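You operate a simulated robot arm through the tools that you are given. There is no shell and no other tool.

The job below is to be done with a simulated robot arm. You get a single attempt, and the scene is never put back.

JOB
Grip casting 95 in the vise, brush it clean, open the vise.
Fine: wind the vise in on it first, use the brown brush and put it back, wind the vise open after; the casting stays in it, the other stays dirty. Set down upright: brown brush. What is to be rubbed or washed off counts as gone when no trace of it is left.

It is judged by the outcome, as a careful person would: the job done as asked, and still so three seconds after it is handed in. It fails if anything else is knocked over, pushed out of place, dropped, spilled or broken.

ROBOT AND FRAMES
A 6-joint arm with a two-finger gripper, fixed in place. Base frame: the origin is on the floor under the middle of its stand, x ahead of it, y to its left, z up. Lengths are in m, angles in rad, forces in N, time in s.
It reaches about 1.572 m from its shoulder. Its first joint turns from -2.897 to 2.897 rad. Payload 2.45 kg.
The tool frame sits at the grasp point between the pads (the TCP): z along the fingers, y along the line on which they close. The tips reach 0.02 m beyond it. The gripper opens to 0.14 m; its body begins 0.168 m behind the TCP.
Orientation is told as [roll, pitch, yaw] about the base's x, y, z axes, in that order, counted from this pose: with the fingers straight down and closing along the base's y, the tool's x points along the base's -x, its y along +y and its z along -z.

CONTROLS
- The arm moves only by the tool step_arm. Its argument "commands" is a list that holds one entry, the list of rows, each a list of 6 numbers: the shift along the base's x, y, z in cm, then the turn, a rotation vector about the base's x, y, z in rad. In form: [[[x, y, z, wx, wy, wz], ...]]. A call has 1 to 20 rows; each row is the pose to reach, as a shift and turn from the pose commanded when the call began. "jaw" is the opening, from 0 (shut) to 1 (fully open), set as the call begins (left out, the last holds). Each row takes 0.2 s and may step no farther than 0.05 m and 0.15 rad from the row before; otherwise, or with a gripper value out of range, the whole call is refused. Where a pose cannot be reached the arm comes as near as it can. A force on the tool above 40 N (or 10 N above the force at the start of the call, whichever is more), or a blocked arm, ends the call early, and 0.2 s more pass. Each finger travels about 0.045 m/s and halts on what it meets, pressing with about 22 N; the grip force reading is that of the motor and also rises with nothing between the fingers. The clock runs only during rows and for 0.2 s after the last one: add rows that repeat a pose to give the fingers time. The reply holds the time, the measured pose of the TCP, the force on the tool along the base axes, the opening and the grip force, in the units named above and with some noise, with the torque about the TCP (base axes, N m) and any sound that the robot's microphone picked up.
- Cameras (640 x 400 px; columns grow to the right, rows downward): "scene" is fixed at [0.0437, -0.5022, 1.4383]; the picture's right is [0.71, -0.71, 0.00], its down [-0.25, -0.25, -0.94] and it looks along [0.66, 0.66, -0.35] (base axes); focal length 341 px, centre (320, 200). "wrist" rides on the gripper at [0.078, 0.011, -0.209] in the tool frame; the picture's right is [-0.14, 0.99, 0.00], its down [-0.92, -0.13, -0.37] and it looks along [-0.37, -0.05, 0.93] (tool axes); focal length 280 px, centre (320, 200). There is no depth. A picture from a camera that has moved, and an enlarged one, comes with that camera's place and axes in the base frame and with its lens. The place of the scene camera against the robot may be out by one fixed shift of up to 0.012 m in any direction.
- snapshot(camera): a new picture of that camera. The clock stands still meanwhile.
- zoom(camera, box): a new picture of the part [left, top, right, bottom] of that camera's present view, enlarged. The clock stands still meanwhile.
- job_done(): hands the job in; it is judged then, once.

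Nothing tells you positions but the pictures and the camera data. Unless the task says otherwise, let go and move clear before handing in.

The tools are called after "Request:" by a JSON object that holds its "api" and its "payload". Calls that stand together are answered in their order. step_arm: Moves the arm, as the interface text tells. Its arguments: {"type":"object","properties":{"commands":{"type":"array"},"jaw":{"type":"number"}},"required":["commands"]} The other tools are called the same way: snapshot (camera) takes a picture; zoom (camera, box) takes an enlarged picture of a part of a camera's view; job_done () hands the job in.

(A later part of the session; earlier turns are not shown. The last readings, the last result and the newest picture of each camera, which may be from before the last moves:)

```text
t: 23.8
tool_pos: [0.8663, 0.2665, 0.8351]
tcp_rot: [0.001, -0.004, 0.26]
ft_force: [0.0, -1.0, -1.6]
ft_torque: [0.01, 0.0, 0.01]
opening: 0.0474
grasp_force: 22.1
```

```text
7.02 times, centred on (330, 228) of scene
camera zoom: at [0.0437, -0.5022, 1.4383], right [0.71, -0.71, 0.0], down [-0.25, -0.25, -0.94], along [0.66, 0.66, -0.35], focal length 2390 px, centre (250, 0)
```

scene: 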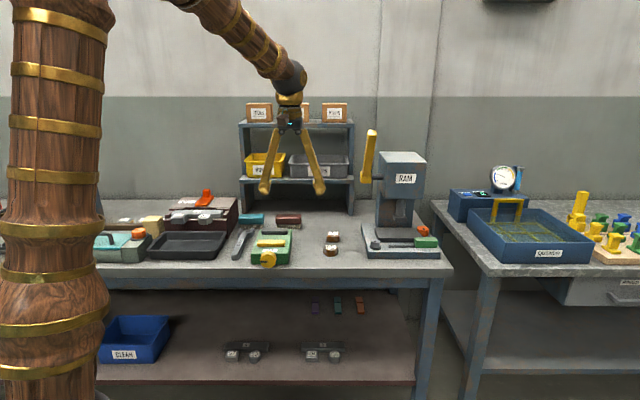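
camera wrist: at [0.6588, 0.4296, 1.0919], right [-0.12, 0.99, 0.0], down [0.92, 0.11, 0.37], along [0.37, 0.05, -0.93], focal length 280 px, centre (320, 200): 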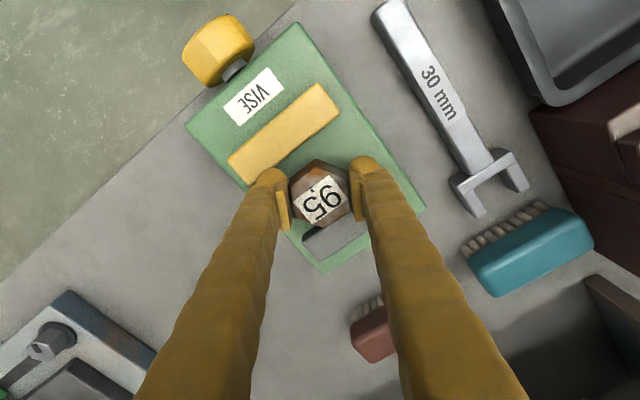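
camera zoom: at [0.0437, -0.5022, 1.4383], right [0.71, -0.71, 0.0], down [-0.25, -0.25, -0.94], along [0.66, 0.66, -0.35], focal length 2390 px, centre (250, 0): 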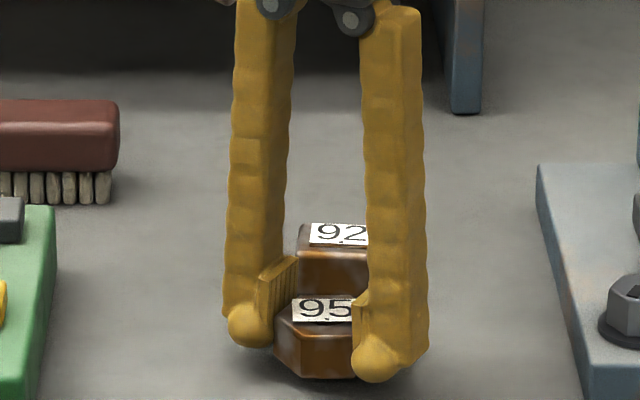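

It's still held about 1 cm above the bench. I'll lower it gently until it touches.

Request:
{"api": "step_arm", "payload": {"commands": [[[0, 0, -0.3, 0, 0, 0], [0, 0, -0.6, 0, 0, 0], [0, 0, -0.8, 0, 0, 0], [0, 0, -1.0, 0, 0, 0], [0, 0, -1.1, 0, 0, 0], [0, 0, -1.1, 0, 0, 0]]]}}

Request:
{"api": "zoom", "payload": {"camera": "scene", "box": [290, 200, 370, 257]}}

```text
t: 25.2
tool_pos: [0.8679, 0.265, 0.822]
tcp_rot: [-0.001, -0.002, 0.261]
ft_force: [3.2, -2.0, 14.0]
ft_torque: [0.0, -0.09, -0.02]
opening: 0.0473
grasp_force: 22.3
```

```text
7.02 times, centred on (330, 228) of scene
camera zoom: at [0.0437, -0.5022, 1.4383], right [0.71, -0.71, 0.0], down [-0.25, -0.25, -0.94], along [0.66, 0.66, -0.35], focal length 2390 px, centre (250, 0)
```

zoom: 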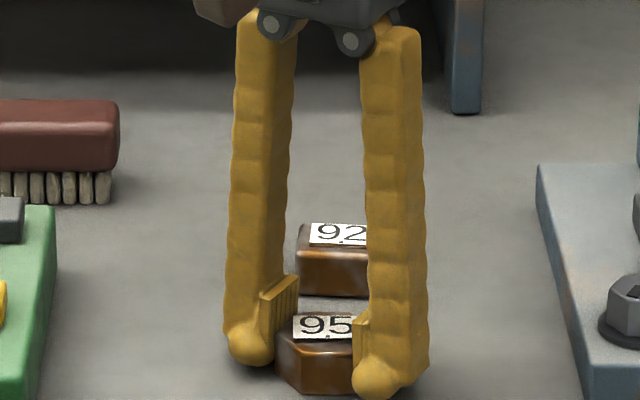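

It's touching down with 14 N. I'll ease up 1 mm, release, and rise clear.

Request:
{"api": "step_arm", "payload": {"commands": [[[0, 0, 0.1, 0, 0, 0], [0, 0, 0.1, 0, 0, 0], [0, 0, 0.1, 0, 0, 0], [0, 0, 0.1, 0, 0, 0], [0, 0, 2.0, 0, 0, 0], [0, 0, 5.0, 0, 0, 0], [0, 0, 8.0, 0, 0, 0], [0, 0, 8.0, 0, 0, 0]]], "jaw": 0.6}}

Request:
{"api": "step_arm", "payload": {"commands": [[[-0.5, 0.5, 0, 0, 0, 0.131], [-1, 1, 0, 0, 0, 0.262], [-1.5, 1.5, 0, 0, 0, 0.393], [-1.5, 1.5, 0, 0, 0, 0.524], [-1.5, 1.5, 0, 0, 0, 0.524]]]}}

Request:
{"api": "snapshot", "payload": {"camera": "wrist"}}

Request:
{"api": "zoom", "payload": {"camera": "wrist", "box": [260, 110, 380, 210]}}

Request:
{"api": "zoom", "payload": {"camera": "scene", "box": [300, 220, 360, 257]}}

```text
t: 27.0
tool_pos: [0.8665, 0.2679, 0.903]
tcp_rot: [-0.001, -0.002, 0.262]
ft_force: [0.1, -0.3, -0.9]
ft_torque: [-0.02, 0.0, 0.02]
opening: 0.0838
grasp_force: 0.0
```

```text
t: 28.2
tool_pos: [0.8508, 0.2827, 0.9036]
tcp_rot: [0.0, -0.002, 0.787]
ft_force: [0.1, 0.1, 0.6]
ft_torque: [0.01, -0.02, 0.01]
opening: 0.084
grasp_force: 0.1
```

```text
taken
camera wrist: at [0.7885, 0.2334, 1.1115], right [-0.6, 0.8, 0.0], down [0.74, 0.56, 0.37], along [0.29, 0.22, -0.93], focal length 280 px, centre (320, 200)
```

wrist: 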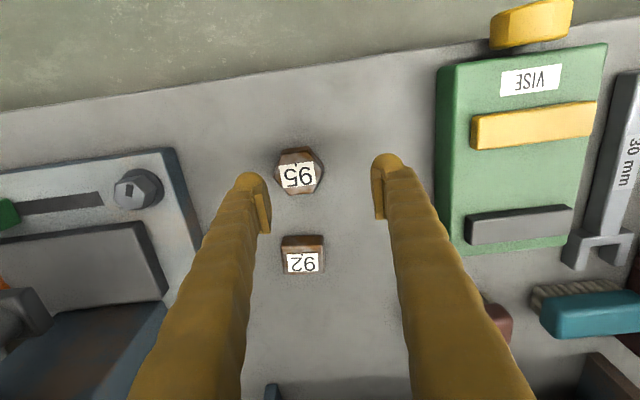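

```text
4.00 times, centred on (320, 160) of wrist
camera zoom: at [0.7885, 0.2334, 1.1115], right [-0.6, 0.8, 0.0], down [0.74, 0.56, 0.37], along [0.29, 0.22, -0.93], focal length 1122 px, centre (320, 360)
```

zoom: 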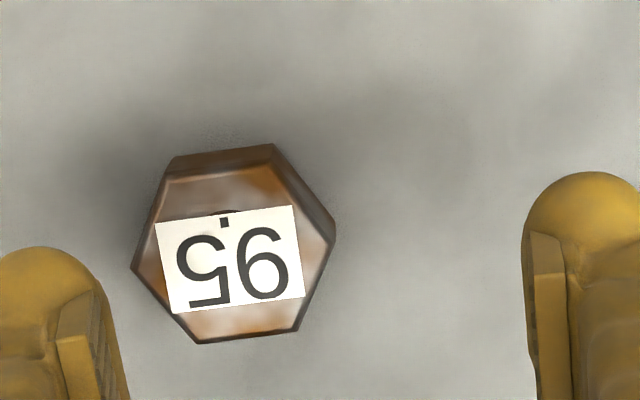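

```text
10.67 times, centred on (330, 238) of scene
camera zoom: at [0.0437, -0.5022, 1.4383], right [0.71, -0.71, 0.0], down [-0.25, -0.25, -0.94], along [0.66, 0.66, -0.35], focal length 3633 px, centre (213, -211)
```

zoom: 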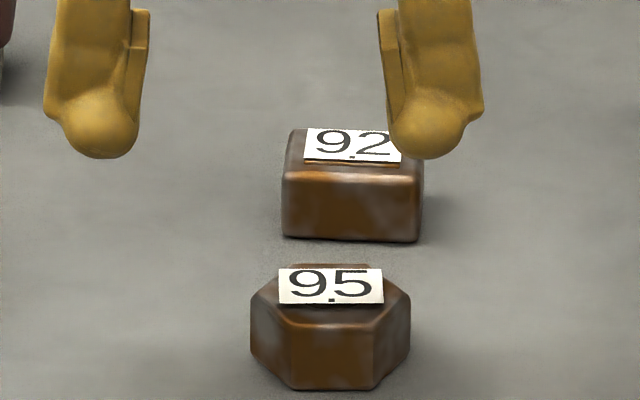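

Casting 95 now sits square to the bench at (0.868, 0.2655), with corners pointing left and right. I'll centre over it with the gripper closing along the bench and descend.

Request:
{"api": "step_arm", "payload": {"commands": [[[1.65, -1.5, -1, 0, 0, 0], [1.65, -1.5, -4, 0, 0, 0], [1.65, -1.5, -6.5, 0, 0, 0], [1.65, -1.5, -7.5, 0, 0, 0], [1.65, -1.5, -7.9, 0, 0, 0], [1.65, -1.5, -7.9, 0, 0, 0]]]}}

Request:
{"api": "zoom", "payload": {"camera": "wrist", "box": [240, 120, 400, 240]}}

Request:
{"api": "zoom", "payload": {"camera": "scene", "box": [300, 220, 360, 257]}}

```text
t: 29.6
tool_pos: [0.8692, 0.2663, 0.8237]
tcp_rot: [0.001, -0.003, 0.785]
ft_force: [-0.4, -0.7, 0.2]
ft_torque: [0.0, -0.01, 0.01]
opening: 0.0838
grasp_force: 0.1
```

```text
3.33 times, centred on (320, 180) of wrist
camera zoom: at [0.8054, 0.2181, 1.0324], right [-0.6, 0.8, 0.0], down [0.74, 0.56, 0.37], along [0.29, 0.22, -0.93], focal length 935 px, centre (320, 267)
```

zoom: 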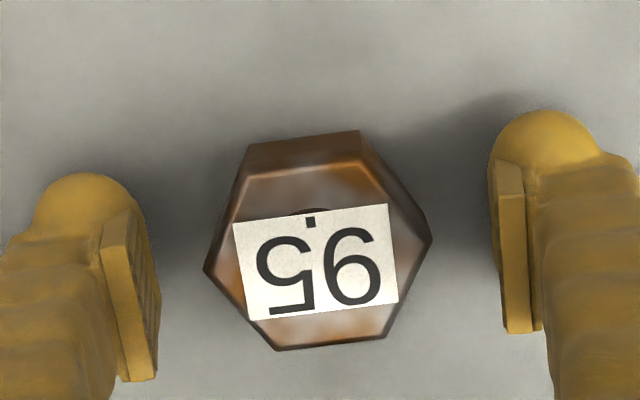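

```text
10.67 times, centred on (330, 238) of scene
camera zoom: at [0.0437, -0.5022, 1.4383], right [0.71, -0.71, 0.0], down [-0.25, -0.25, -0.94], along [0.66, 0.66, -0.35], focal length 3633 px, centre (213, -211)
```

zoom: 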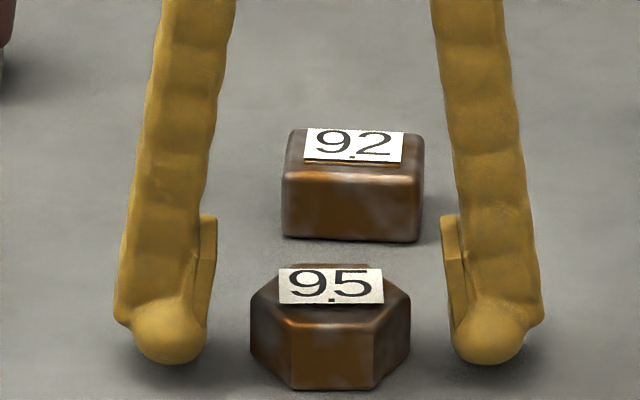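

The casting is centred between the fingers, and the pads overlap the side corners well. I'll close on it and do a small test lift.

Request:
{"api": "step_arm", "payload": {"commands": [[[0, 0, 0, 0, 0, 0], [0, 0, 0, 0, 0, 0], [0, 0, 0, 0, 0, 0], [0, 0, 0, 0, 0, 0], [0, 0, 0, 0, 0, 0], [0, 0, 0, 0, 0, 0]]], "jaw": 0.0}}

Request:
{"api": "zoom", "payload": {"camera": "wrist", "box": [240, 120, 400, 240]}}

Request:
{"api": "step_arm", "payload": {"commands": [[[0, 0, 0.5, 0, 0, 0], [0, 0, 1.0, 0, 0, 0], [0, 0, 1.5, 0, 0, 0], [0, 0, 2, 0, 0, 0], [0, 0, 2, 0, 0, 0]]]}}

Request:
{"api": "zoom", "payload": {"camera": "scene", "box": [300, 210, 360, 257]}}

Request:
{"api": "zoom", "payload": {"camera": "wrist", "box": [240, 120, 400, 240]}}

```text
t: 31.0
tool_pos: [0.869, 0.2656, 0.825]
tcp_rot: [0.002, -0.001, 0.786]
ft_force: [0.3, -0.8, 0.0]
ft_torque: [-0.03, 0.04, -0.01]
opening: 0.0545
grasp_force: 22.1
```

```text
3.33 times, centred on (320, 180) of wrist
camera zoom: at [0.8054, 0.2181, 1.0326], right [-0.6, 0.8, 0.0], down [0.74, 0.56, 0.37], along [0.29, 0.22, -0.93], focal length 935 px, centre (320, 267)
```

zoom: 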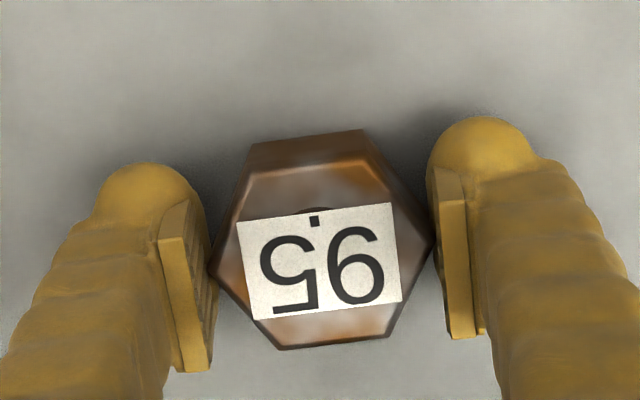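

```text
t: 32.2
tool_pos: [0.8683, 0.265, 0.8433]
tcp_rot: [0.002, -0.001, 0.786]
ft_force: [-0.3, -0.5, -1.3]
ft_torque: [-0.03, -0.04, 0.0]
opening: 0.0548
grasp_force: 21.7
```

```text
8.51 times, centred on (330, 234) of scene
camera zoom: at [0.0437, -0.5022, 1.4383], right [0.71, -0.71, 0.0], down [-0.25, -0.25, -0.94], along [0.66, 0.66, -0.35], focal length 2898 px, centre (235, -85)
```

zoom: 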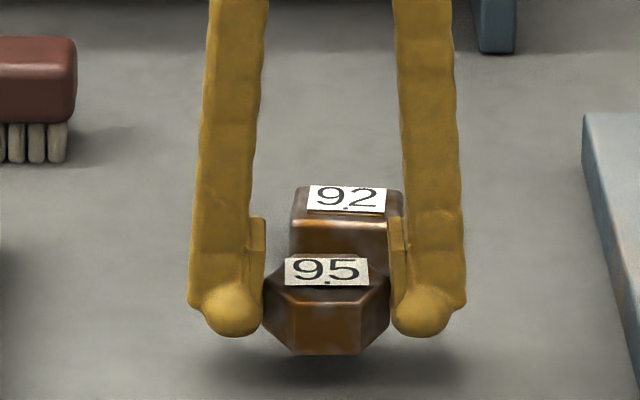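

```text
3.33 times, centred on (320, 180) of wrist
camera zoom: at [0.805, 0.2181, 1.052], right [-0.6, 0.8, 0.0], down [0.74, 0.56, 0.37], along [0.29, 0.22, -0.93], focal length 935 px, centre (320, 267)
```

zoom: 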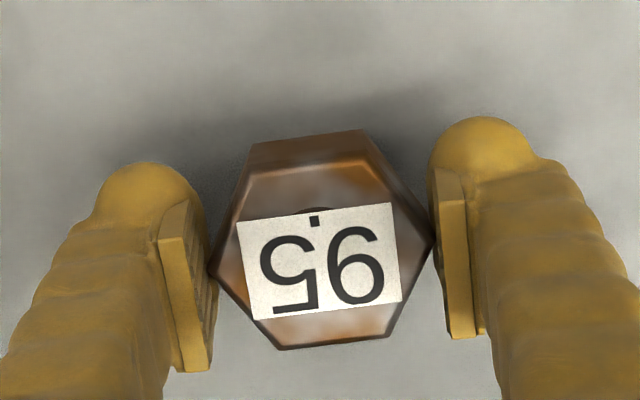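

The corner grip holds at 54.7 mm with no tilt. I'll carry it over the vise gap again.

Request:
{"api": "step_arm", "payload": {"commands": [[[0, 0, 2.5, 0, 0, 0], [0, 0, 5, 0, 0, 0], [-1.5, 2.1, 7.0, 0, 0, 0], [-3.4, 4.7, 7.4, 0, 0, 0], [-5.3, 7.3, 7.4, 0, 0, 0], [-7.2, 9.9, 7.4, 0, 0, 0], [-9.1, 12.5, 7.4, 0, 0, 0], [-11.0, 15.1, 7.4, 0, 0, 0], [-12.78, 17.61, 7.4, 0, 0, 0], [-12.78, 17.61, 5.5, 0, 0, 0], [-12.78, 17.61, 4.2, 0, 0, 0], [-12.78, 17.61, 4.2, 0, 0, 0]]]}}

Request:
{"api": "zoom", "payload": {"camera": "wrist", "box": [220, 90, 420, 240]}}

Request:
{"api": "zoom", "payload": {"camera": "scene", "box": [235, 195, 315, 260]}}

```text
t: 34.8
tool_pos: [0.7401, 0.443, 0.8859]
tcp_rot: [-0.001, -0.003, 0.786]
ft_force: [0.3, -0.5, -1.7]
ft_torque: [-0.04, 0.0, 0.0]
opening: 0.0543
grasp_force: 22.4
```

```text
2.67 times, centred on (320, 165) of wrist
camera zoom: at [0.6776, 0.3941, 1.0943], right [-0.6, 0.8, 0.0], down [0.74, 0.56, 0.37], along [0.3, 0.22, -0.93], focal length 748 px, centre (320, 293)
```

zoom: 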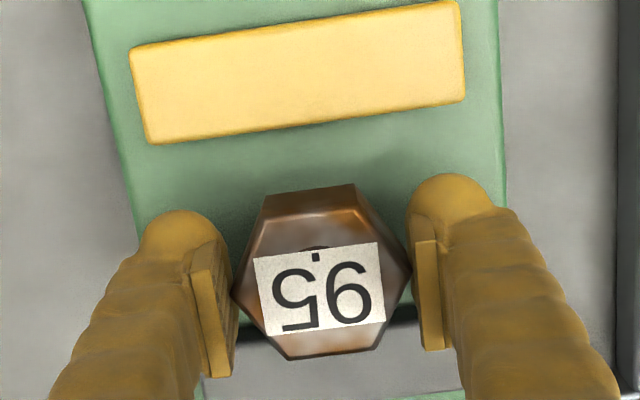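

```text
6.15 times, centred on (275, 228) of scene
camera zoom: at [0.0437, -0.5022, 1.4383], right [0.71, -0.71, 0.0], down [-0.25, -0.25, -0.94], along [0.66, 0.66, -0.35], focal length 2096 px, centre (597, 31)
```

zoom: 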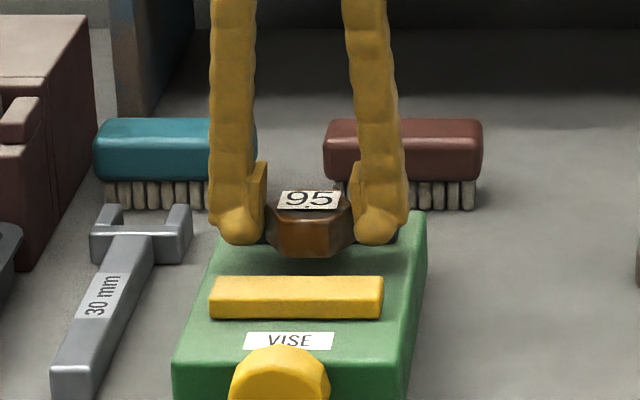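

Position is right: casting centre at U≈0.835 between jaws at 0.795 and 0.871. I'll lower it into the gap in small steps.

Request:
{"api": "step_arm", "payload": {"commands": [[[0, 0, -0.4, 0, 0, 0], [0, 0, -0.8, 0, 0, 0], [0, 0, -1.2, 0, 0, 0], [0, 0, -1.6, 0, 0, 0], [0, 0, -2.0, 0, 0, 0], [0, 0, -2.3, 0, 0, 0], [0, 0, -2.3, 0, 0, 0]]]}}

Request:
{"api": "zoom", "payload": {"camera": "scene", "box": [235, 195, 315, 260]}}

Request:
{"api": "zoom", "payload": {"camera": "wrist", "box": [220, 90, 420, 240]}}

```text
t: 36.3
tool_pos: [0.7425, 0.4422, 0.8656]
tcp_rot: [0.002, -0.004, 0.785]
ft_force: [-1.0, -1.0, 8.6]
ft_torque: [-0.04, 0.12, 0.08]
opening: 0.0547
grasp_force: 21.8
stopped in row 7: the force on the tool passed its limit at 43 N (the readings are from after the stop); the commanded pose is now the measured one
```

```text
6.15 times, centred on (275, 228) of scene
camera zoom: at [0.0437, -0.5022, 1.4383], right [0.71, -0.71, 0.0], down [-0.25, -0.25, -0.94], along [0.66, 0.66, -0.35], focal length 2096 px, centre (597, 31)
```

zoom: 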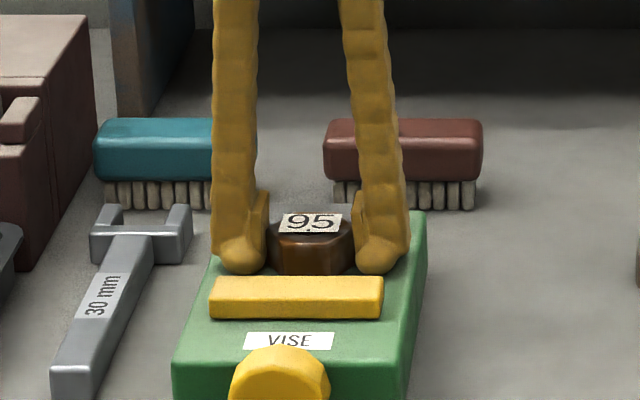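

```text
2.67 times, centred on (320, 165) of wrist
camera zoom: at [0.6778, 0.3945, 1.0738], right [-0.6, 0.8, 0.0], down [0.74, 0.56, 0.37], along [0.3, 0.23, -0.93], focal length 748 px, centre (320, 293)
```

zoom: 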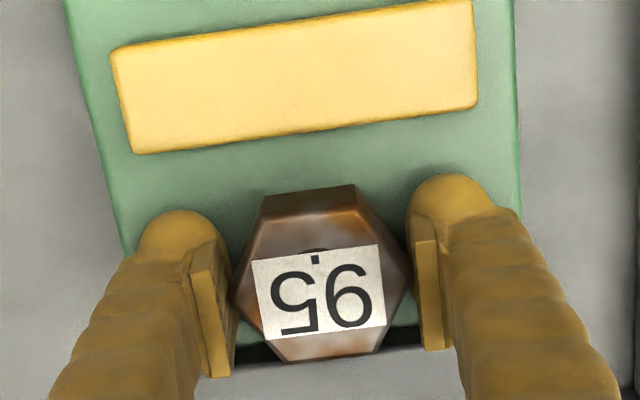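

The force stop came with the casting pushed up about 5 mm in the grip, so something is touching. I'll zoom in to check whether the casting is seated on the bed.

Request:
{"api": "zoom", "payload": {"camera": "scene", "box": [255, 215, 303, 250]}}

Request:
{"api": "zoom", "payload": {"camera": "wrist", "box": [260, 140, 380, 240]}}

Request:
{"api": "snapshot", "payload": {"camera": "scene"}}

```text
11.43 times, centred on (279, 232) of scene
camera zoom: at [0.0437, -0.5022, 1.4383], right [0.71, -0.71, 0.0], down [-0.25, -0.25, -0.94], along [0.66, 0.66, -0.35], focal length 3892 px, centre (789, -171)
```

zoom: 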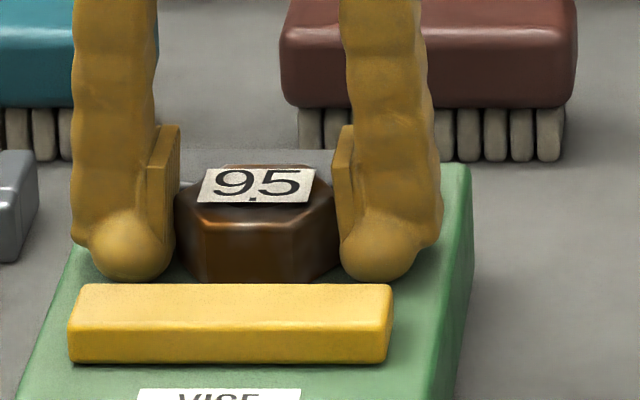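

```text
4.00 times, centred on (320, 190) of wrist
camera zoom: at [0.6778, 0.3945, 1.0738], right [-0.6, 0.8, 0.0], down [0.74, 0.56, 0.37], along [0.3, 0.23, -0.93], focal length 1122 px, centre (320, 240)
```

zoom: 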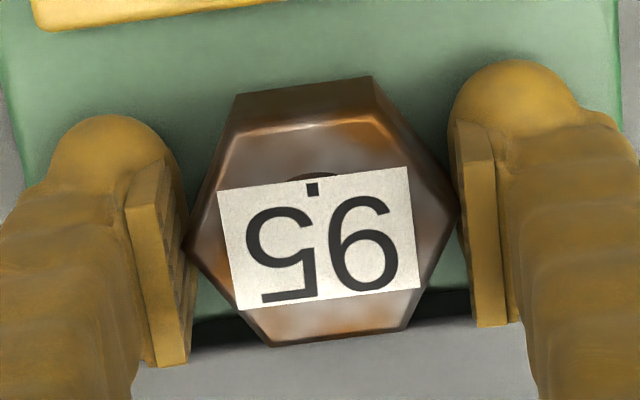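

```text
taken
```

scene: 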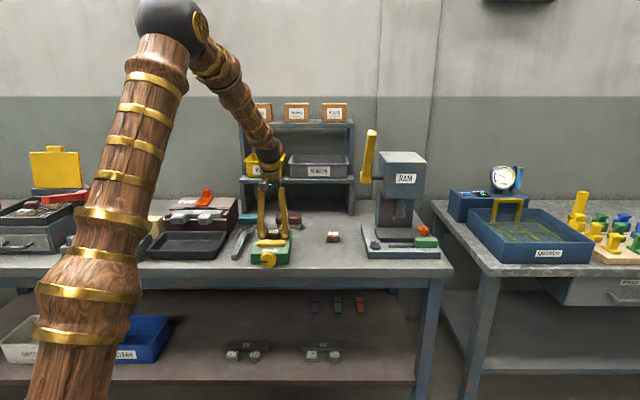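

The contact point and geometry fit the casting resting on the vise bed, with the fingertips also touching it. I'll open slightly, rise, and check that it sits flat.

Request:
{"api": "step_arm", "payload": {"commands": [[[0, 0, 0.05, 0, 0, 0], [0, 0, 0.05, 0, 0, 0], [0, 0, 0.05, 0, 0, 0], [0, 0, 0.05, 0, 0, 0]]], "jaw": 0.55}}

Request:
{"api": "zoom", "payload": {"camera": "scene", "box": [255, 215, 303, 250]}}

Request:
{"api": "zoom", "payload": {"camera": "wrist", "box": [220, 90, 420, 240]}}

```text
t: 37.3
tool_pos: [0.7415, 0.4423, 0.8645]
tcp_rot: [0.0, -0.006, 0.786]
ft_force: [0.3, 0.9, 0.7]
ft_torque: [0.01, -0.03, 0.01]
opening: 0.0771
grasp_force: 0.0
```

```text
11.43 times, centred on (279, 232) of scene
camera zoom: at [0.0437, -0.5022, 1.4383], right [0.71, -0.71, 0.0], down [-0.25, -0.25, -0.94], along [0.66, 0.66, -0.35], focal length 3892 px, centre (789, -171)
```

zoom: 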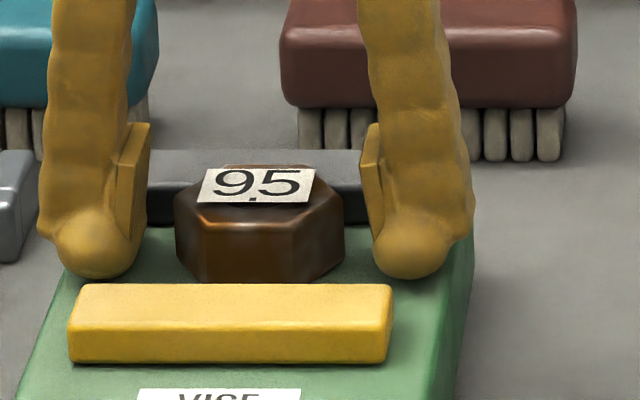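

```text
2.67 times, centred on (320, 165) of wrist
camera zoom: at [0.6779, 0.3949, 1.0738], right [-0.6, 0.8, 0.0], down [0.74, 0.56, 0.37], along [0.3, 0.23, -0.93], focal length 748 px, centre (320, 293)
```

zoom: 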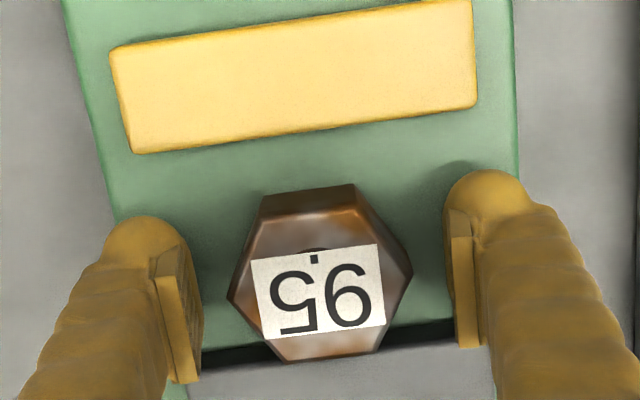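

Casting 95 is sitting flat on the vise bed between the jaws. I'll rise clear and pull back to the front for a good view of the knob.

Request:
{"api": "step_arm", "payload": {"commands": [[[0, 0, 3, 0, 0, 0], [0, 0, 7, 0, 0, 0], [0, 0, 11, 0, 0, 0], [-2, -2, 14, 0, 0, 0], [-5.2, -5.2, 14, 0, 0, 0], [-8.4, -8.4, 14, 0, 0, 0], [-11.6, -11.6, 14, 0, 0, 0], [-14.8, -14.8, 14, 0, 0, 0], [-16.8, -16.8, 14, 0, 0, 0], [-16.8, -16.8, 14, 0, 0, 0], [-16.8, -16.8, 14, 0, 0, 0]]]}}

Request:
{"api": "snapshot", "payload": {"camera": "wrist"}}

Request:
{"api": "zoom", "payload": {"camera": "wrist", "box": [250, 130, 390, 290]}}

Request:
{"api": "zoom", "payload": {"camera": "scene", "box": [245, 215, 305, 275]}}

```text
t: 39.7
tool_pos: [0.5721, 0.2763, 1.0066]
tcp_rot: [0.0, -0.006, 0.786]
ft_force: [0.6, -0.7, -0.5]
ft_torque: [-0.04, -0.01, -0.02]
opening: 0.077
grasp_force: 0.1
```

```text
taken
camera wrist: at [0.5084, 0.2277, 1.2147], right [-0.6, 0.8, 0.0], down [0.74, 0.56, 0.37], along [0.3, 0.23, -0.93], focal length 280 px, centre (320, 200)
```

wrist: 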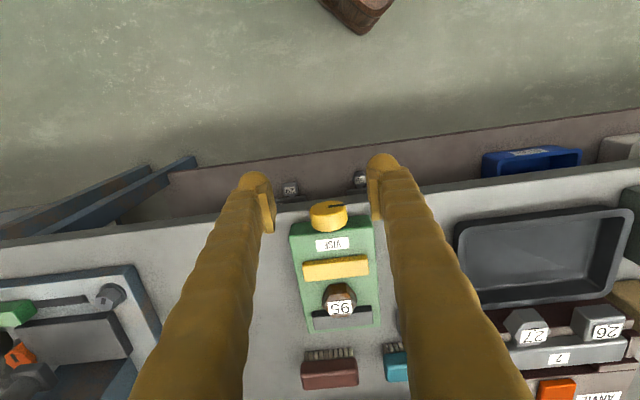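

```text
2.50 times, centred on (320, 210) of wrist
camera zoom: at [0.5084, 0.2277, 1.2147], right [-0.6, 0.8, 0.0], down [0.74, 0.56, 0.37], along [0.3, 0.23, -0.93], focal length 701 px, centre (320, 175)
```

zoom: 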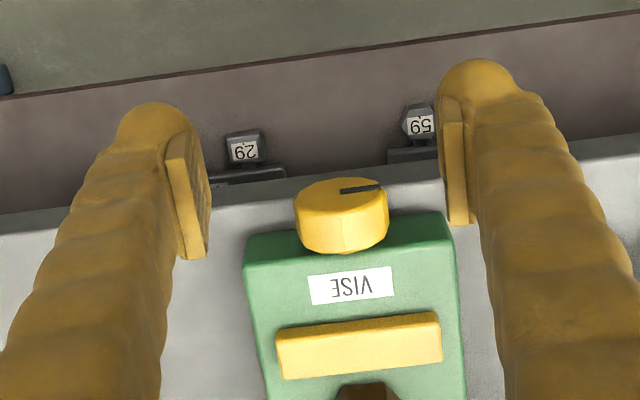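

```text
6.67 times, centred on (275, 245) of scene
camera zoom: at [0.0437, -0.5022, 1.4383], right [0.71, -0.71, 0.0], down [-0.25, -0.25, -0.94], along [0.66, 0.66, -0.35], focal length 2270 px, centre (620, -100)
```

zoom: 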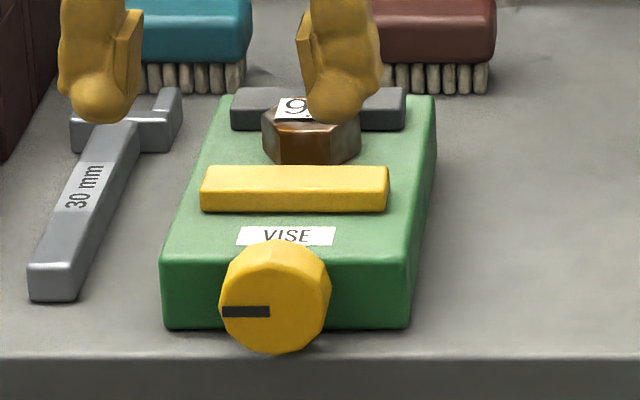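

The casting stands upright in the vise. I'll zoom on the knob to fix its axis and front face.

Request:
{"api": "zoom", "payload": {"camera": "wrist", "box": [300, 190, 360, 240]}}

Request:
{"api": "zoom", "payload": {"camera": "wrist", "box": [280, 220, 390, 345]}}

```text
8.00 times, centred on (330, 215) of wrist
camera zoom: at [0.5084, 0.2277, 1.2147], right [-0.6, 0.8, 0.0], down [0.74, 0.56, 0.37], along [0.3, 0.23, -0.93], focal length 2243 px, centre (240, 80)
```

zoom: 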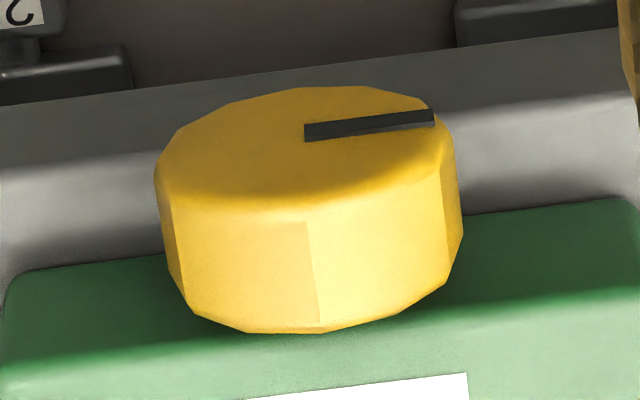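

```text
3.20 times, centred on (335, 282) of wrist
camera zoom: at [0.5084, 0.2277, 1.2147], right [-0.6, 0.8, 0.0], down [0.74, 0.56, 0.37], along [0.3, 0.23, -0.93], focal length 897 px, centre (272, -64)
```

zoom: 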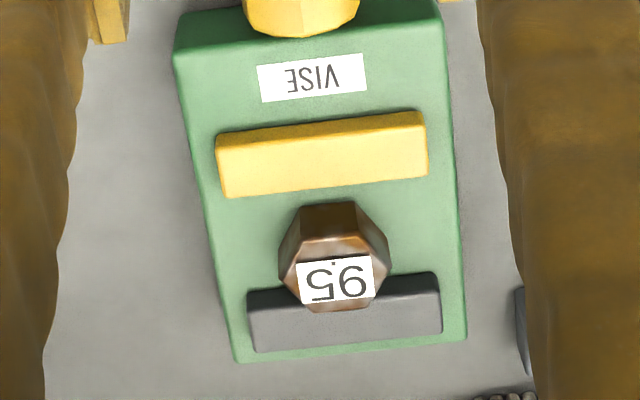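

Knob axis is at R≈0.209, z≈0.836, radius about 28 mm, front face at U≈0.688 and 14 mm past the bench edge. I'll pitch the gripper to horizontal, facing the knob, while still well in front of the bench to check the pose is reachable.

Request:
{"api": "step_arm", "payload": {"commands": [[[-0.5, -0.5, 0, 0.099, -0.099, 0], [-1, -1, 0, 0.198, -0.198, 0], [-1.5, -1.5, 0, 0.297, -0.297, 0], [-2, -2, 0, 0.396, -0.396, 0], [-2.5, -2.5, 0, 0.495, -0.495, 0], [-3, -3, 0, 0.594, -0.594, 0], [-3, -3, 0, 0.693, -0.693, 0], [-3, -3, 0, 0.792, -0.792, 0], [-3, -3, 0, 0.891, -0.891, 0], [-3, -3, 0, 0.99, -0.99, 0], [-3, -3, 0, 1.089, -1.089, 0], [-3, -3, 0, 1.1065, -1.1065, 0], [-3, -3, 0, 1.1065, -1.1065, 0]]]}}

Request:
{"api": "snapshot", "payload": {"camera": "wrist"}}

Request:
{"api": "snapshot", "payload": {"camera": "scene"}}

```text
t: 42.5
tool_pos: [0.7085, 0.2297, 1.0288]
tcp_rot: [0.846, -1.565, -0.057]
ft_force: [-0.2, -0.3, 0.4]
ft_torque: [0.0, -0.03, 0.01]
opening: 0.0771
grasp_force: 0.1
out of reach, approached as far as the arm can: row 6, 7, 8, 9, 10, 11, 12, 13
```

```text
taken
camera wrist: at [0.5534, 0.0898, 0.9506], right [-0.7, 0.7, 0.14], down [-0.17, -0.35, 0.92], along [0.69, 0.62, 0.36], focal length 280 px, centre (320, 200)
```

wrist: 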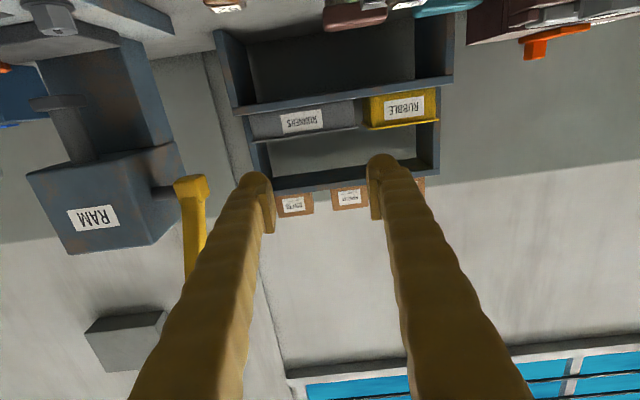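

```text
taken
```

scene: 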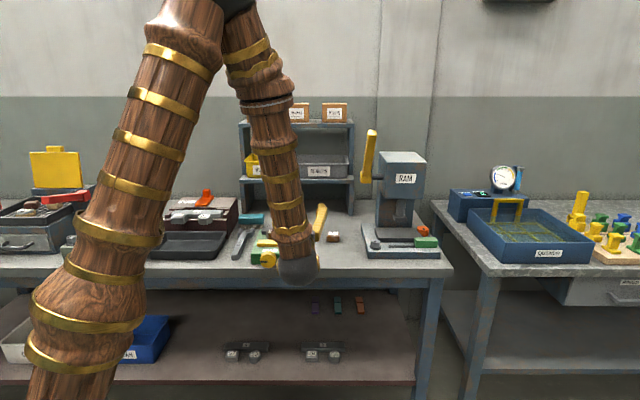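

The pitched pose works in orientation, but it is too close to the robot there. I'll shift forward and down a little, still clear of everything, to see how the arm responds.

Request:
{"api": "step_arm", "payload": {"commands": [[[2.4, 2.4, -1.5, 0, 0, 0], [4.8, 4.8, -3, 0, 0, 0], [7.1, 7.1, -5, 0, 0, 0], [7.1, 7.1, -5, 0, 0, 0]]]}}

Request:
{"api": "snapshot", "payload": {"camera": "scene"}}

Request:
{"api": "snapshot", "payload": {"camera": "wrist"}}

```text
t: 43.5
tool_pos: [0.787, 0.3031, 0.9893]
tcp_rot: [1.099, -1.56, -0.31]
ft_force: [-0.3, 0.4, -0.7]
ft_torque: [-0.03, 0.02, 0.04]
opening: 0.0768
grasp_force: 0.0
out of reach, approached as far as the arm can: row 3, 4
```

```text
taken
```

scene: 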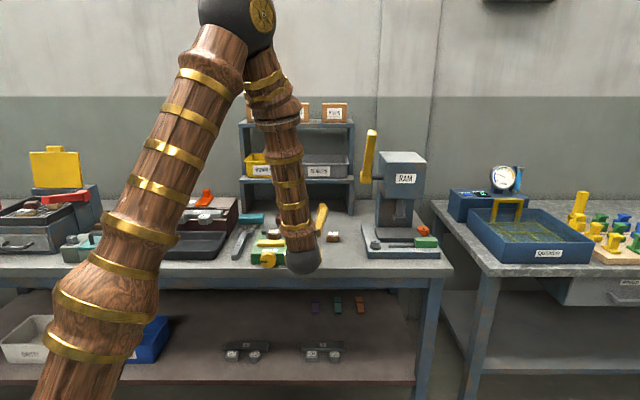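

```text
taken
camera wrist: at [0.6308, 0.1622, 0.9106], right [-0.7, 0.7, 0.15], down [-0.16, -0.35, 0.92], along [0.69, 0.62, 0.36], focal length 280 px, centre (320, 200)
```

wrist: 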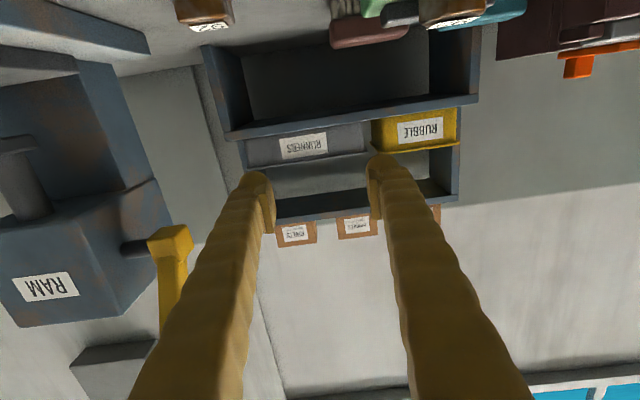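

The arm can't bring the gripper in horizontally at the knob, so I'll turn the knob from above, tilting about the knob's own axis in short strokes. First I'll return the tool to vertical and go above the knob.

Request:
{"api": "step_arm", "payload": {"commands": [[[0, 0, 1, -0.101, 0.101, 0], [0, 0, 2, -0.202, 0.202, 0], [0, 0, 3, -0.303, 0.303, 0], [0, 0, 3, -0.404, 0.404, 0], [0, 0, 3, -0.505, 0.505, 0], [0, 0, 3, -0.606, 0.606, 0], [0, 0, 3, -0.707, 0.707, 0], [0, 0, 3, -0.808, 0.808, 0], [0, 0, 3, -0.909, 0.909, 0], [0, 0, 3, -1.01, 1.01, 0], [0, 0, 3, -1.1085, 1.1085, 0], [0, 0, 3, -1.1085, 1.1085, 0]]]}}

```text
t: 46.1
tool_pos: [0.787, 0.303, 1.0186]
tcp_rot: [0.0, -0.003, 0.784]
ft_force: [-0.2, 0.7, 0.2]
ft_torque: [-0.01, -0.03, 0.0]
opening: 0.077
grasp_force: 0.0
```

The tool is vertical again. I'm moving above the knob with the gripper opened to about 9 cm.

Request:
{"api": "step_arm", "payload": {"commands": [[[-3.5, 1.2, 0, 0, 0, 0], [-7.0, 2.4, 0, 0, 0, 0], [-10.5, 3.5, 0, 0, 0, 0], [-14.1, 4.7, -1, 0, 0, 0], [-14.1, 4.7, -5, 0, 0, 0], [-14.1, 4.7, -9, 0, 0, 0], [-14.1, 4.7, -9, 0, 0, 0]]], "jaw": 0.65}}

Request:
{"api": "snapshot", "payload": {"camera": "wrist"}}

Request:
{"api": "zoom", "payload": {"camera": "wrist", "box": [220, 90, 420, 240]}}

Request:
{"api": "zoom", "payload": {"camera": "scene", "box": [225, 195, 315, 275]}}

```text
t: 47.7
tool_pos: [0.6444, 0.3489, 0.9287]
tcp_rot: [0.001, -0.001, 0.784]
ft_force: [0.7, 1.6, 0.2]
ft_torque: [0.01, 0.0, 0.02]
opening: 0.0911
grasp_force: 0.0
```

```text
taken
camera wrist: at [0.5819, 0.3007, 1.1361], right [-0.6, 0.8, 0.0], down [0.74, 0.56, 0.37], along [0.3, 0.22, -0.93], focal length 280 px, centre (320, 200)
```

wrist: 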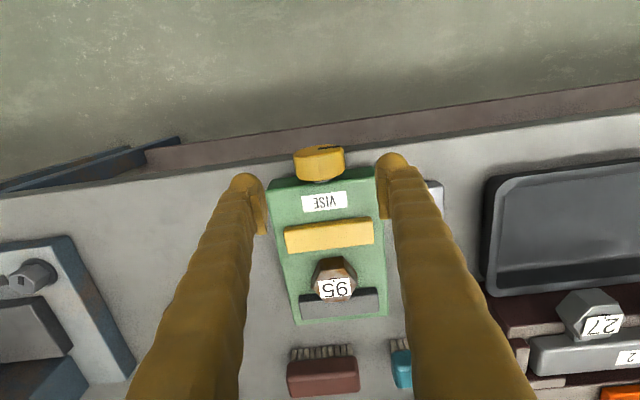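

```text
2.67 times, centred on (320, 165) of wrist
camera zoom: at [0.5819, 0.3007, 1.1361], right [-0.6, 0.8, 0.0], down [0.74, 0.56, 0.37], along [0.3, 0.22, -0.93], focal length 748 px, centre (320, 293)
```

zoom: 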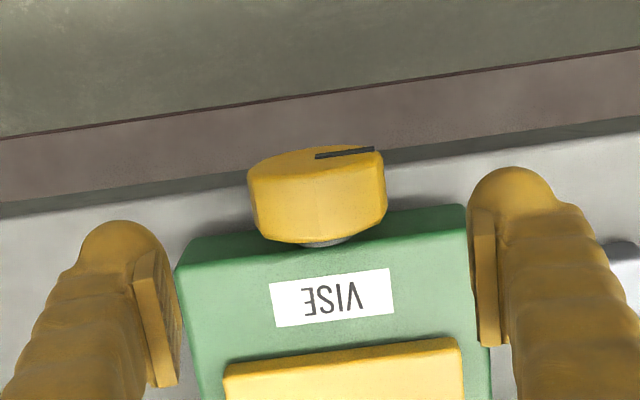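

```text
5.00 times, centred on (270, 235) of scene
camera zoom: at [0.0437, -0.5022, 1.4383], right [0.71, -0.71, 0.0], down [-0.25, -0.25, -0.94], along [0.66, 0.66, -0.35], focal length 1703 px, centre (570, 25)
```

zoom: 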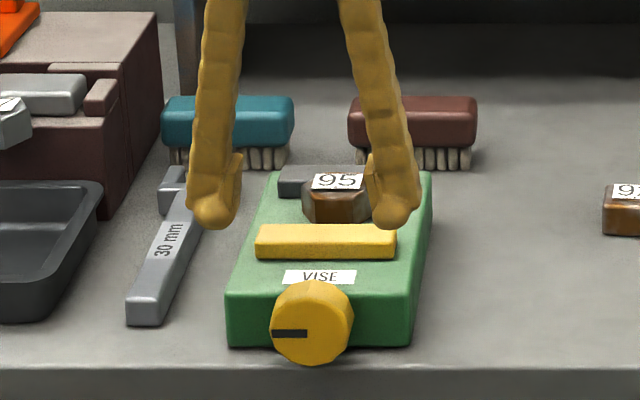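

The knob axis is confirmed at R≈0.210, z≈0.836, and I'm centred over it. I'll narrow the opening to about 68 mm, lower over the knob, and check clearances.

Request:
{"api": "step_arm", "payload": {"commands": [[[0.1, 0.1, 0, 0, 0, 0], [0.1, 0.1, -2, 0, 0, 0], [0.1, 0.1, -4, 0, 0, 0], [0.1, 0.1, -6, 0, 0, 0], [0.1, 0.1, -7.3, 0, 0, 0], [0.1, 0.1, -8.3, 0, 0, 0], [0.1, 0.1, -8.3, 0, 0, 0]]], "jaw": 0.486}}

Request:
{"api": "zoom", "payload": {"camera": "wrist", "box": [240, 110, 400, 230]}}

Request:
{"api": "zoom", "payload": {"camera": "scene", "box": [235, 215, 305, 275]}}

```text
t: 48.9
tool_pos: [0.6469, 0.3517, 0.8631]
tcp_rot: [0.001, -0.004, 0.785]
ft_force: [-9.2, -6.8, 13.4]
ft_torque: [0.1, 0.12, 0.05]
opening: 0.0683
grasp_force: 0.0
stopped in row 5: the force on the tool passed its limit at 71 N (the readings are from after the stop); the commanded pose is now the measured one
```

```text
3.33 times, centred on (320, 170) of wrist
camera zoom: at [0.5824, 0.3027, 1.0725], right [-0.6, 0.8, 0.0], down [0.74, 0.56, 0.37], along [0.3, 0.23, -0.93], focal length 935 px, centre (320, 300)
```

zoom: 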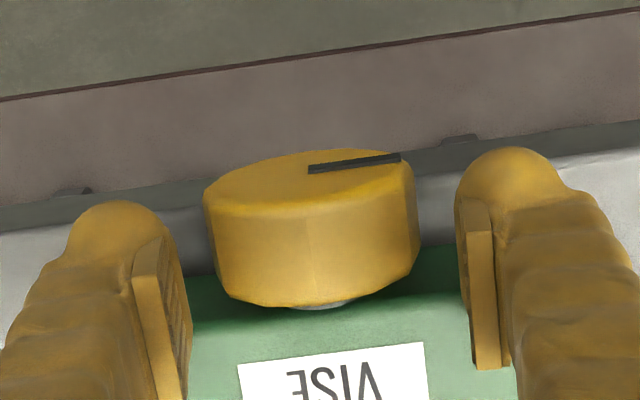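

```text
6.67 times, centred on (270, 245) of scene
camera zoom: at [0.0437, -0.5022, 1.4383], right [0.71, -0.71, 0.0], down [-0.25, -0.25, -0.94], along [0.66, 0.66, -0.35], focal length 2270 px, centre (653, -100)
```

zoom: 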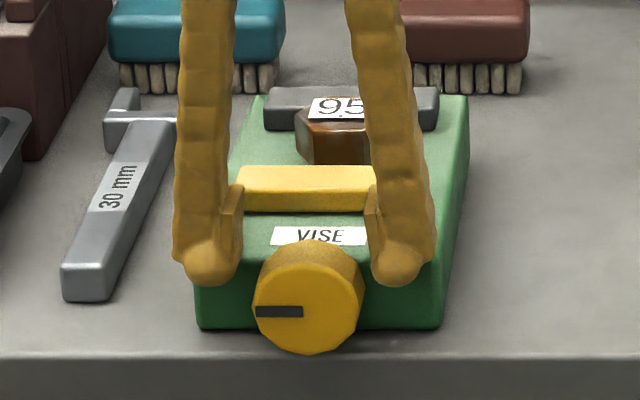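

The back of the fingers touched the vise's front edge; nothing moved. I'll rise, shift about 1 cm forward so the fingers pass in front of the vise face, and lower again.

Request:
{"api": "step_arm", "payload": {"commands": [[[0, 0, 1.5, 0, 0, 0], [-0.8, -0.8, 2.5, 0, 0, 0], [-0.8, -0.8, 1.5, 0, 0, 0], [-0.8, -0.8, 0.5, 0, 0, 0], [-0.8, -0.8, -0.5, 0, 0, 0], [-0.8, -0.8, -1.5, 0, 0, 0], [-0.8, -0.8, -2.3, 0, 0, 0], [-0.8, -0.8, -2.3, 0, 0, 0]]]}}

Request:
{"api": "zoom", "payload": {"camera": "wrist", "box": [240, 110, 400, 230]}}

Request:
{"api": "zoom", "payload": {"camera": "scene", "box": [235, 215, 305, 275]}}

```text
t: 50.7
tool_pos: [0.6378, 0.3435, 0.8402]
tcp_rot: [0.0, -0.005, 0.784]
ft_force: [-0.4, -0.3, 0.1]
ft_torque: [0.0, -0.04, -0.03]
opening: 0.068
grasp_force: 0.0
```

```text
3.33 times, centred on (320, 170) of wrist
camera zoom: at [0.5743, 0.2948, 1.0483], right [-0.6, 0.8, 0.0], down [0.74, 0.56, 0.37], along [0.3, 0.23, -0.93], focal length 935 px, centre (320, 300)
```

zoom: 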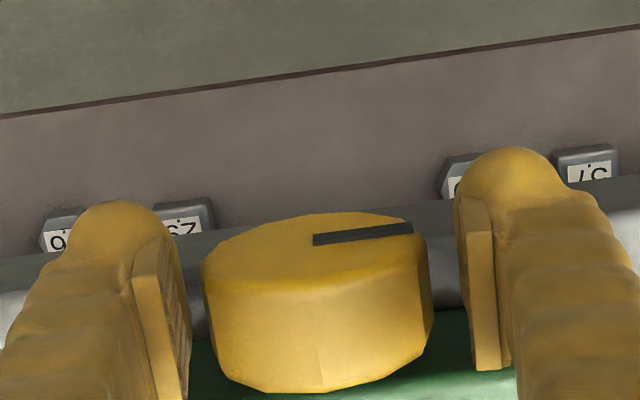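

```text
6.67 times, centred on (270, 245) of scene
camera zoom: at [0.0437, -0.5022, 1.4383], right [0.71, -0.71, 0.0], down [-0.25, -0.25, -0.94], along [0.66, 0.66, -0.35], focal length 2270 px, centre (653, -100)
```

zoom: 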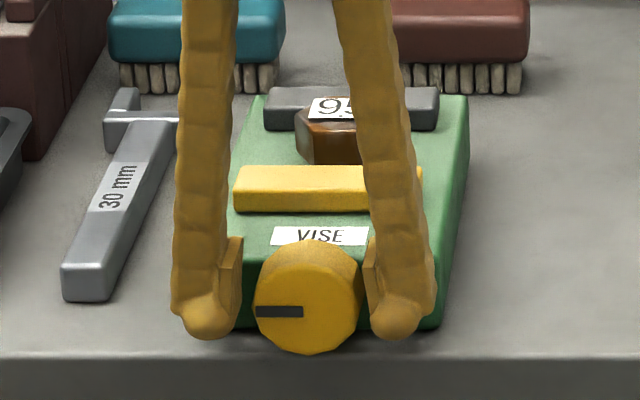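

The fingers straddle the knob cleanly. I'll close on it and turn clockwise (seen from the front) by 20° as a first test, watching which way the yellow jaw goes.

Request:
{"api": "step_arm", "payload": {"commands": [[[0, 0, 0, 0, 0, 0], [0, 0, 0, 0, 0, 0], [0, 0, 0, 0, 0, 0], [0.03, -0.03, 0, 0.0617, 0.0617, 0], [0.065, -0.065, -0.01, 0.1234, 0.1234, 0], [0.097, -0.097, -0.024, 0.185, 0.185, 0], [0.097, -0.097, -0.024, 0.247, 0.247, 0], [0.097, -0.097, -0.024, 0.247, 0.247, 0]]], "jaw": 0.0}}

Request:
{"api": "zoom", "payload": {"camera": "scene", "box": [235, 215, 305, 275]}}

Request:
{"api": "zoom", "payload": {"camera": "wrist", "box": [200, 110, 440, 290]}}

```text
t: 52.4
tool_pos: [0.6406, 0.3417, 0.8391]
tcp_rot: [0.347, -0.005, 0.783]
ft_force: [2.3, -6.9, 0.7]
ft_torque: [-0.08, -0.01, 0.05]
opening: 0.0531
grasp_force: 44.8
stopped in row 8: the force on the tool passed its limit at 45 N (the readings are from after the stop); the commanded pose is now the measured one
```

```text
6.67 times, centred on (270, 245) of scene
camera zoom: at [0.0437, -0.5022, 1.4383], right [0.71, -0.71, 0.0], down [-0.25, -0.25, -0.94], along [0.66, 0.66, -0.35], focal length 2270 px, centre (653, -100)
```

zoom: 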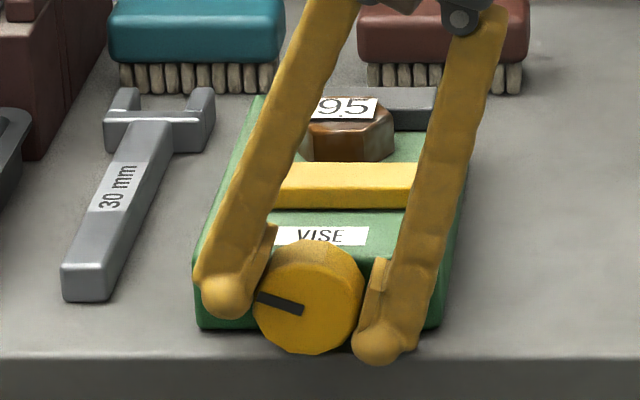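

```text
2.22 times, centred on (320, 200) of wrist
camera zoom: at [0.6271, 0.2422, 1.0386], right [-0.56, 0.76, 0.34], down [0.82, 0.47, 0.31], along [0.07, 0.45, -0.89], focal length 623 px, centre (320, 200)
```

zoom: 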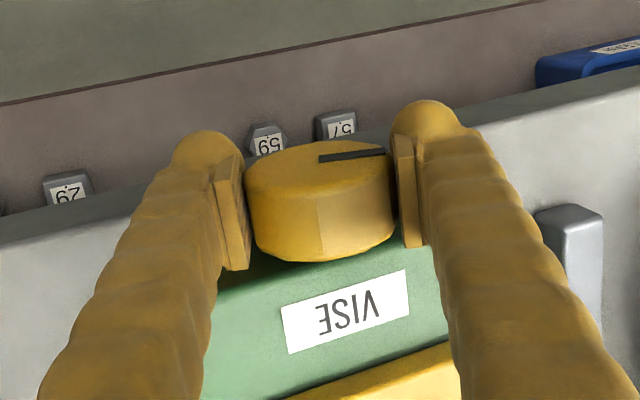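

Clockwise winds it in: the knob turned about 18° and the yellow jaw moved back roughly 4 mm. I'll open, swing back to −20°, and check before re-gripping.

Request:
{"api": "step_arm", "payload": {"commands": [[[0, 0, 0, 0, 0, 0], [0, 0, 0, 0, 0, 0], [-0.04, 0.04, 0.01, -0.0988, -0.0988, 0], [-0.08, 0.08, 0.02, -0.1976, -0.1976, 0], [-0.12, 0.12, 0.02, -0.2964, -0.2964, 0], [-0.16, 0.16, 0.01, -0.3952, -0.3952, 0], [-0.194, 0.194, 0, -0.4936, -0.4936, 0], [-0.194, 0.194, 0, -0.4936, -0.4936, 0]]], "jaw": 0.486}}

Request:
{"api": "zoom", "payload": {"camera": "scene", "box": [235, 215, 305, 275]}}

Request:
{"api": "zoom", "payload": {"camera": "wrist", "box": [200, 110, 440, 290]}}

```text
t: 54.2
tool_pos: [0.6387, 0.3446, 0.8389]
tcp_rot: [-0.352, -0.006, 0.788]
ft_force: [0.3, -0.4, 0.3]
ft_torque: [-0.01, 0.04, 0.0]
opening: 0.0681
grasp_force: 0.0
```

```text
6.67 times, centred on (270, 245) of scene
camera zoom: at [0.0437, -0.5022, 1.4383], right [0.71, -0.71, 0.0], down [-0.25, -0.25, -0.94], along [0.66, 0.66, -0.35], focal length 2270 px, centre (653, -100)
```

zoom: 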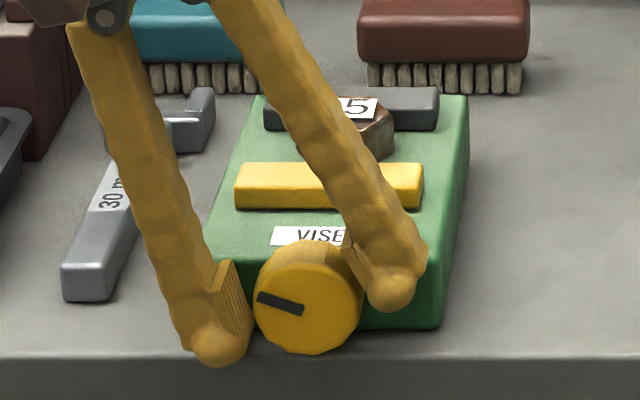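

```text
2.22 times, centred on (320, 200) of wrist
camera zoom: at [0.524, 0.3458, 1.0313], right [-0.56, 0.76, -0.34], down [0.64, 0.66, 0.4], along [0.52, 0.0, -0.85], focal length 623 px, centre (320, 200)
```

zoom: 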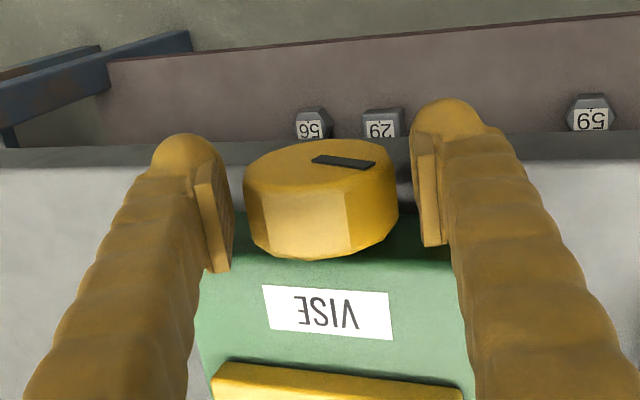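

The knob kept its position. I'll close and turn from −20° to +20°.

Request:
{"api": "step_arm", "payload": {"commands": [[[0, 0, 0, 0, 0, 0], [0, 0, 0, 0, 0, 0], [0, 0, 0, 0, 0, 0], [0.03, -0.03, 0.01, 0.0823, 0.0823, 0], [0.065, -0.065, 0.02, 0.1645, 0.1645, 0], [0.097, -0.097, 0.024, 0.2468, 0.2468, 0], [0.13, -0.13, 0.02, 0.329, 0.329, 0], [0.16, -0.16, 0.01, 0.4113, 0.4113, 0], [0.194, -0.194, 0, 0.4936, 0.4936, 0], [0.194, -0.194, 0, 0.4936, 0.4936, 0]]], "jaw": 0.0}}

Request:
{"api": "zoom", "payload": {"camera": "scene", "box": [235, 215, 305, 275]}}

```text
t: 56.4
tool_pos: [0.6403, 0.3412, 0.8395]
tcp_rot: [0.347, -0.008, 0.782]
ft_force: [33.8, 2.2, 6.6]
ft_torque: [0.48, -0.58, 0.14]
opening: 0.0532
grasp_force: 44.7
```

```text
6.67 times, centred on (270, 245) of scene
camera zoom: at [0.0437, -0.5022, 1.4383], right [0.71, -0.71, 0.0], down [-0.25, -0.25, -0.94], along [0.66, 0.66, -0.35], focal length 2270 px, centre (653, -100)
```

zoom: 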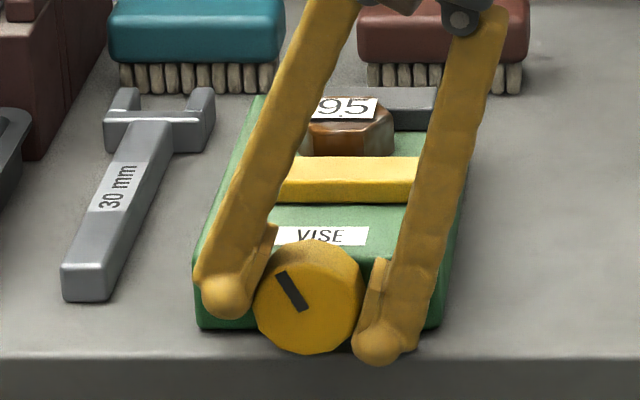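

The knob has turned about 58° in total and the jaw has come in about 12 mm. I'll repeat the stroke.

Request:
{"api": "step_arm", "payload": {"commands": [[[0, 0, 0, 0, 0, 0], [0, 0, 0, 0, 0, 0], [-0.04, 0.04, 0.01, -0.0988, -0.0988, 0], [-0.08, 0.08, 0.02, -0.1976, -0.1976, 0], [-0.12, 0.12, 0.02, -0.2964, -0.2964, 0], [-0.16, 0.16, 0.01, -0.3952, -0.3952, 0], [-0.194, 0.194, 0, -0.4936, -0.4936, 0], [-0.194, 0.194, 0, -0.4936, -0.4936, 0]]], "jaw": 0.486}}

Request:
{"api": "zoom", "payload": {"camera": "scene", "box": [235, 215, 305, 275]}}

```text
t: 58.2
tool_pos: [0.6376, 0.3424, 0.8377]
tcp_rot: [-0.349, -0.004, 0.787]
ft_force: [-0.2, 0.2, -0.8]
ft_torque: [0.0, -0.01, -0.04]
opening: 0.0681
grasp_force: 0.0
```

```text
6.67 times, centred on (270, 245) of scene
camera zoom: at [0.0437, -0.5022, 1.4383], right [0.71, -0.71, 0.0], down [-0.25, -0.25, -0.94], along [0.66, 0.66, -0.35], focal length 2270 px, centre (653, -100)
```

zoom: 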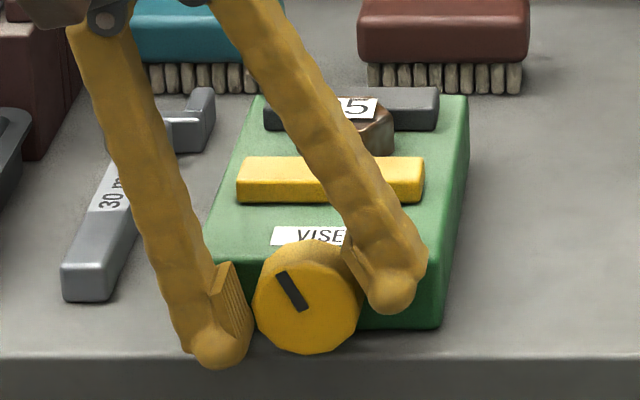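

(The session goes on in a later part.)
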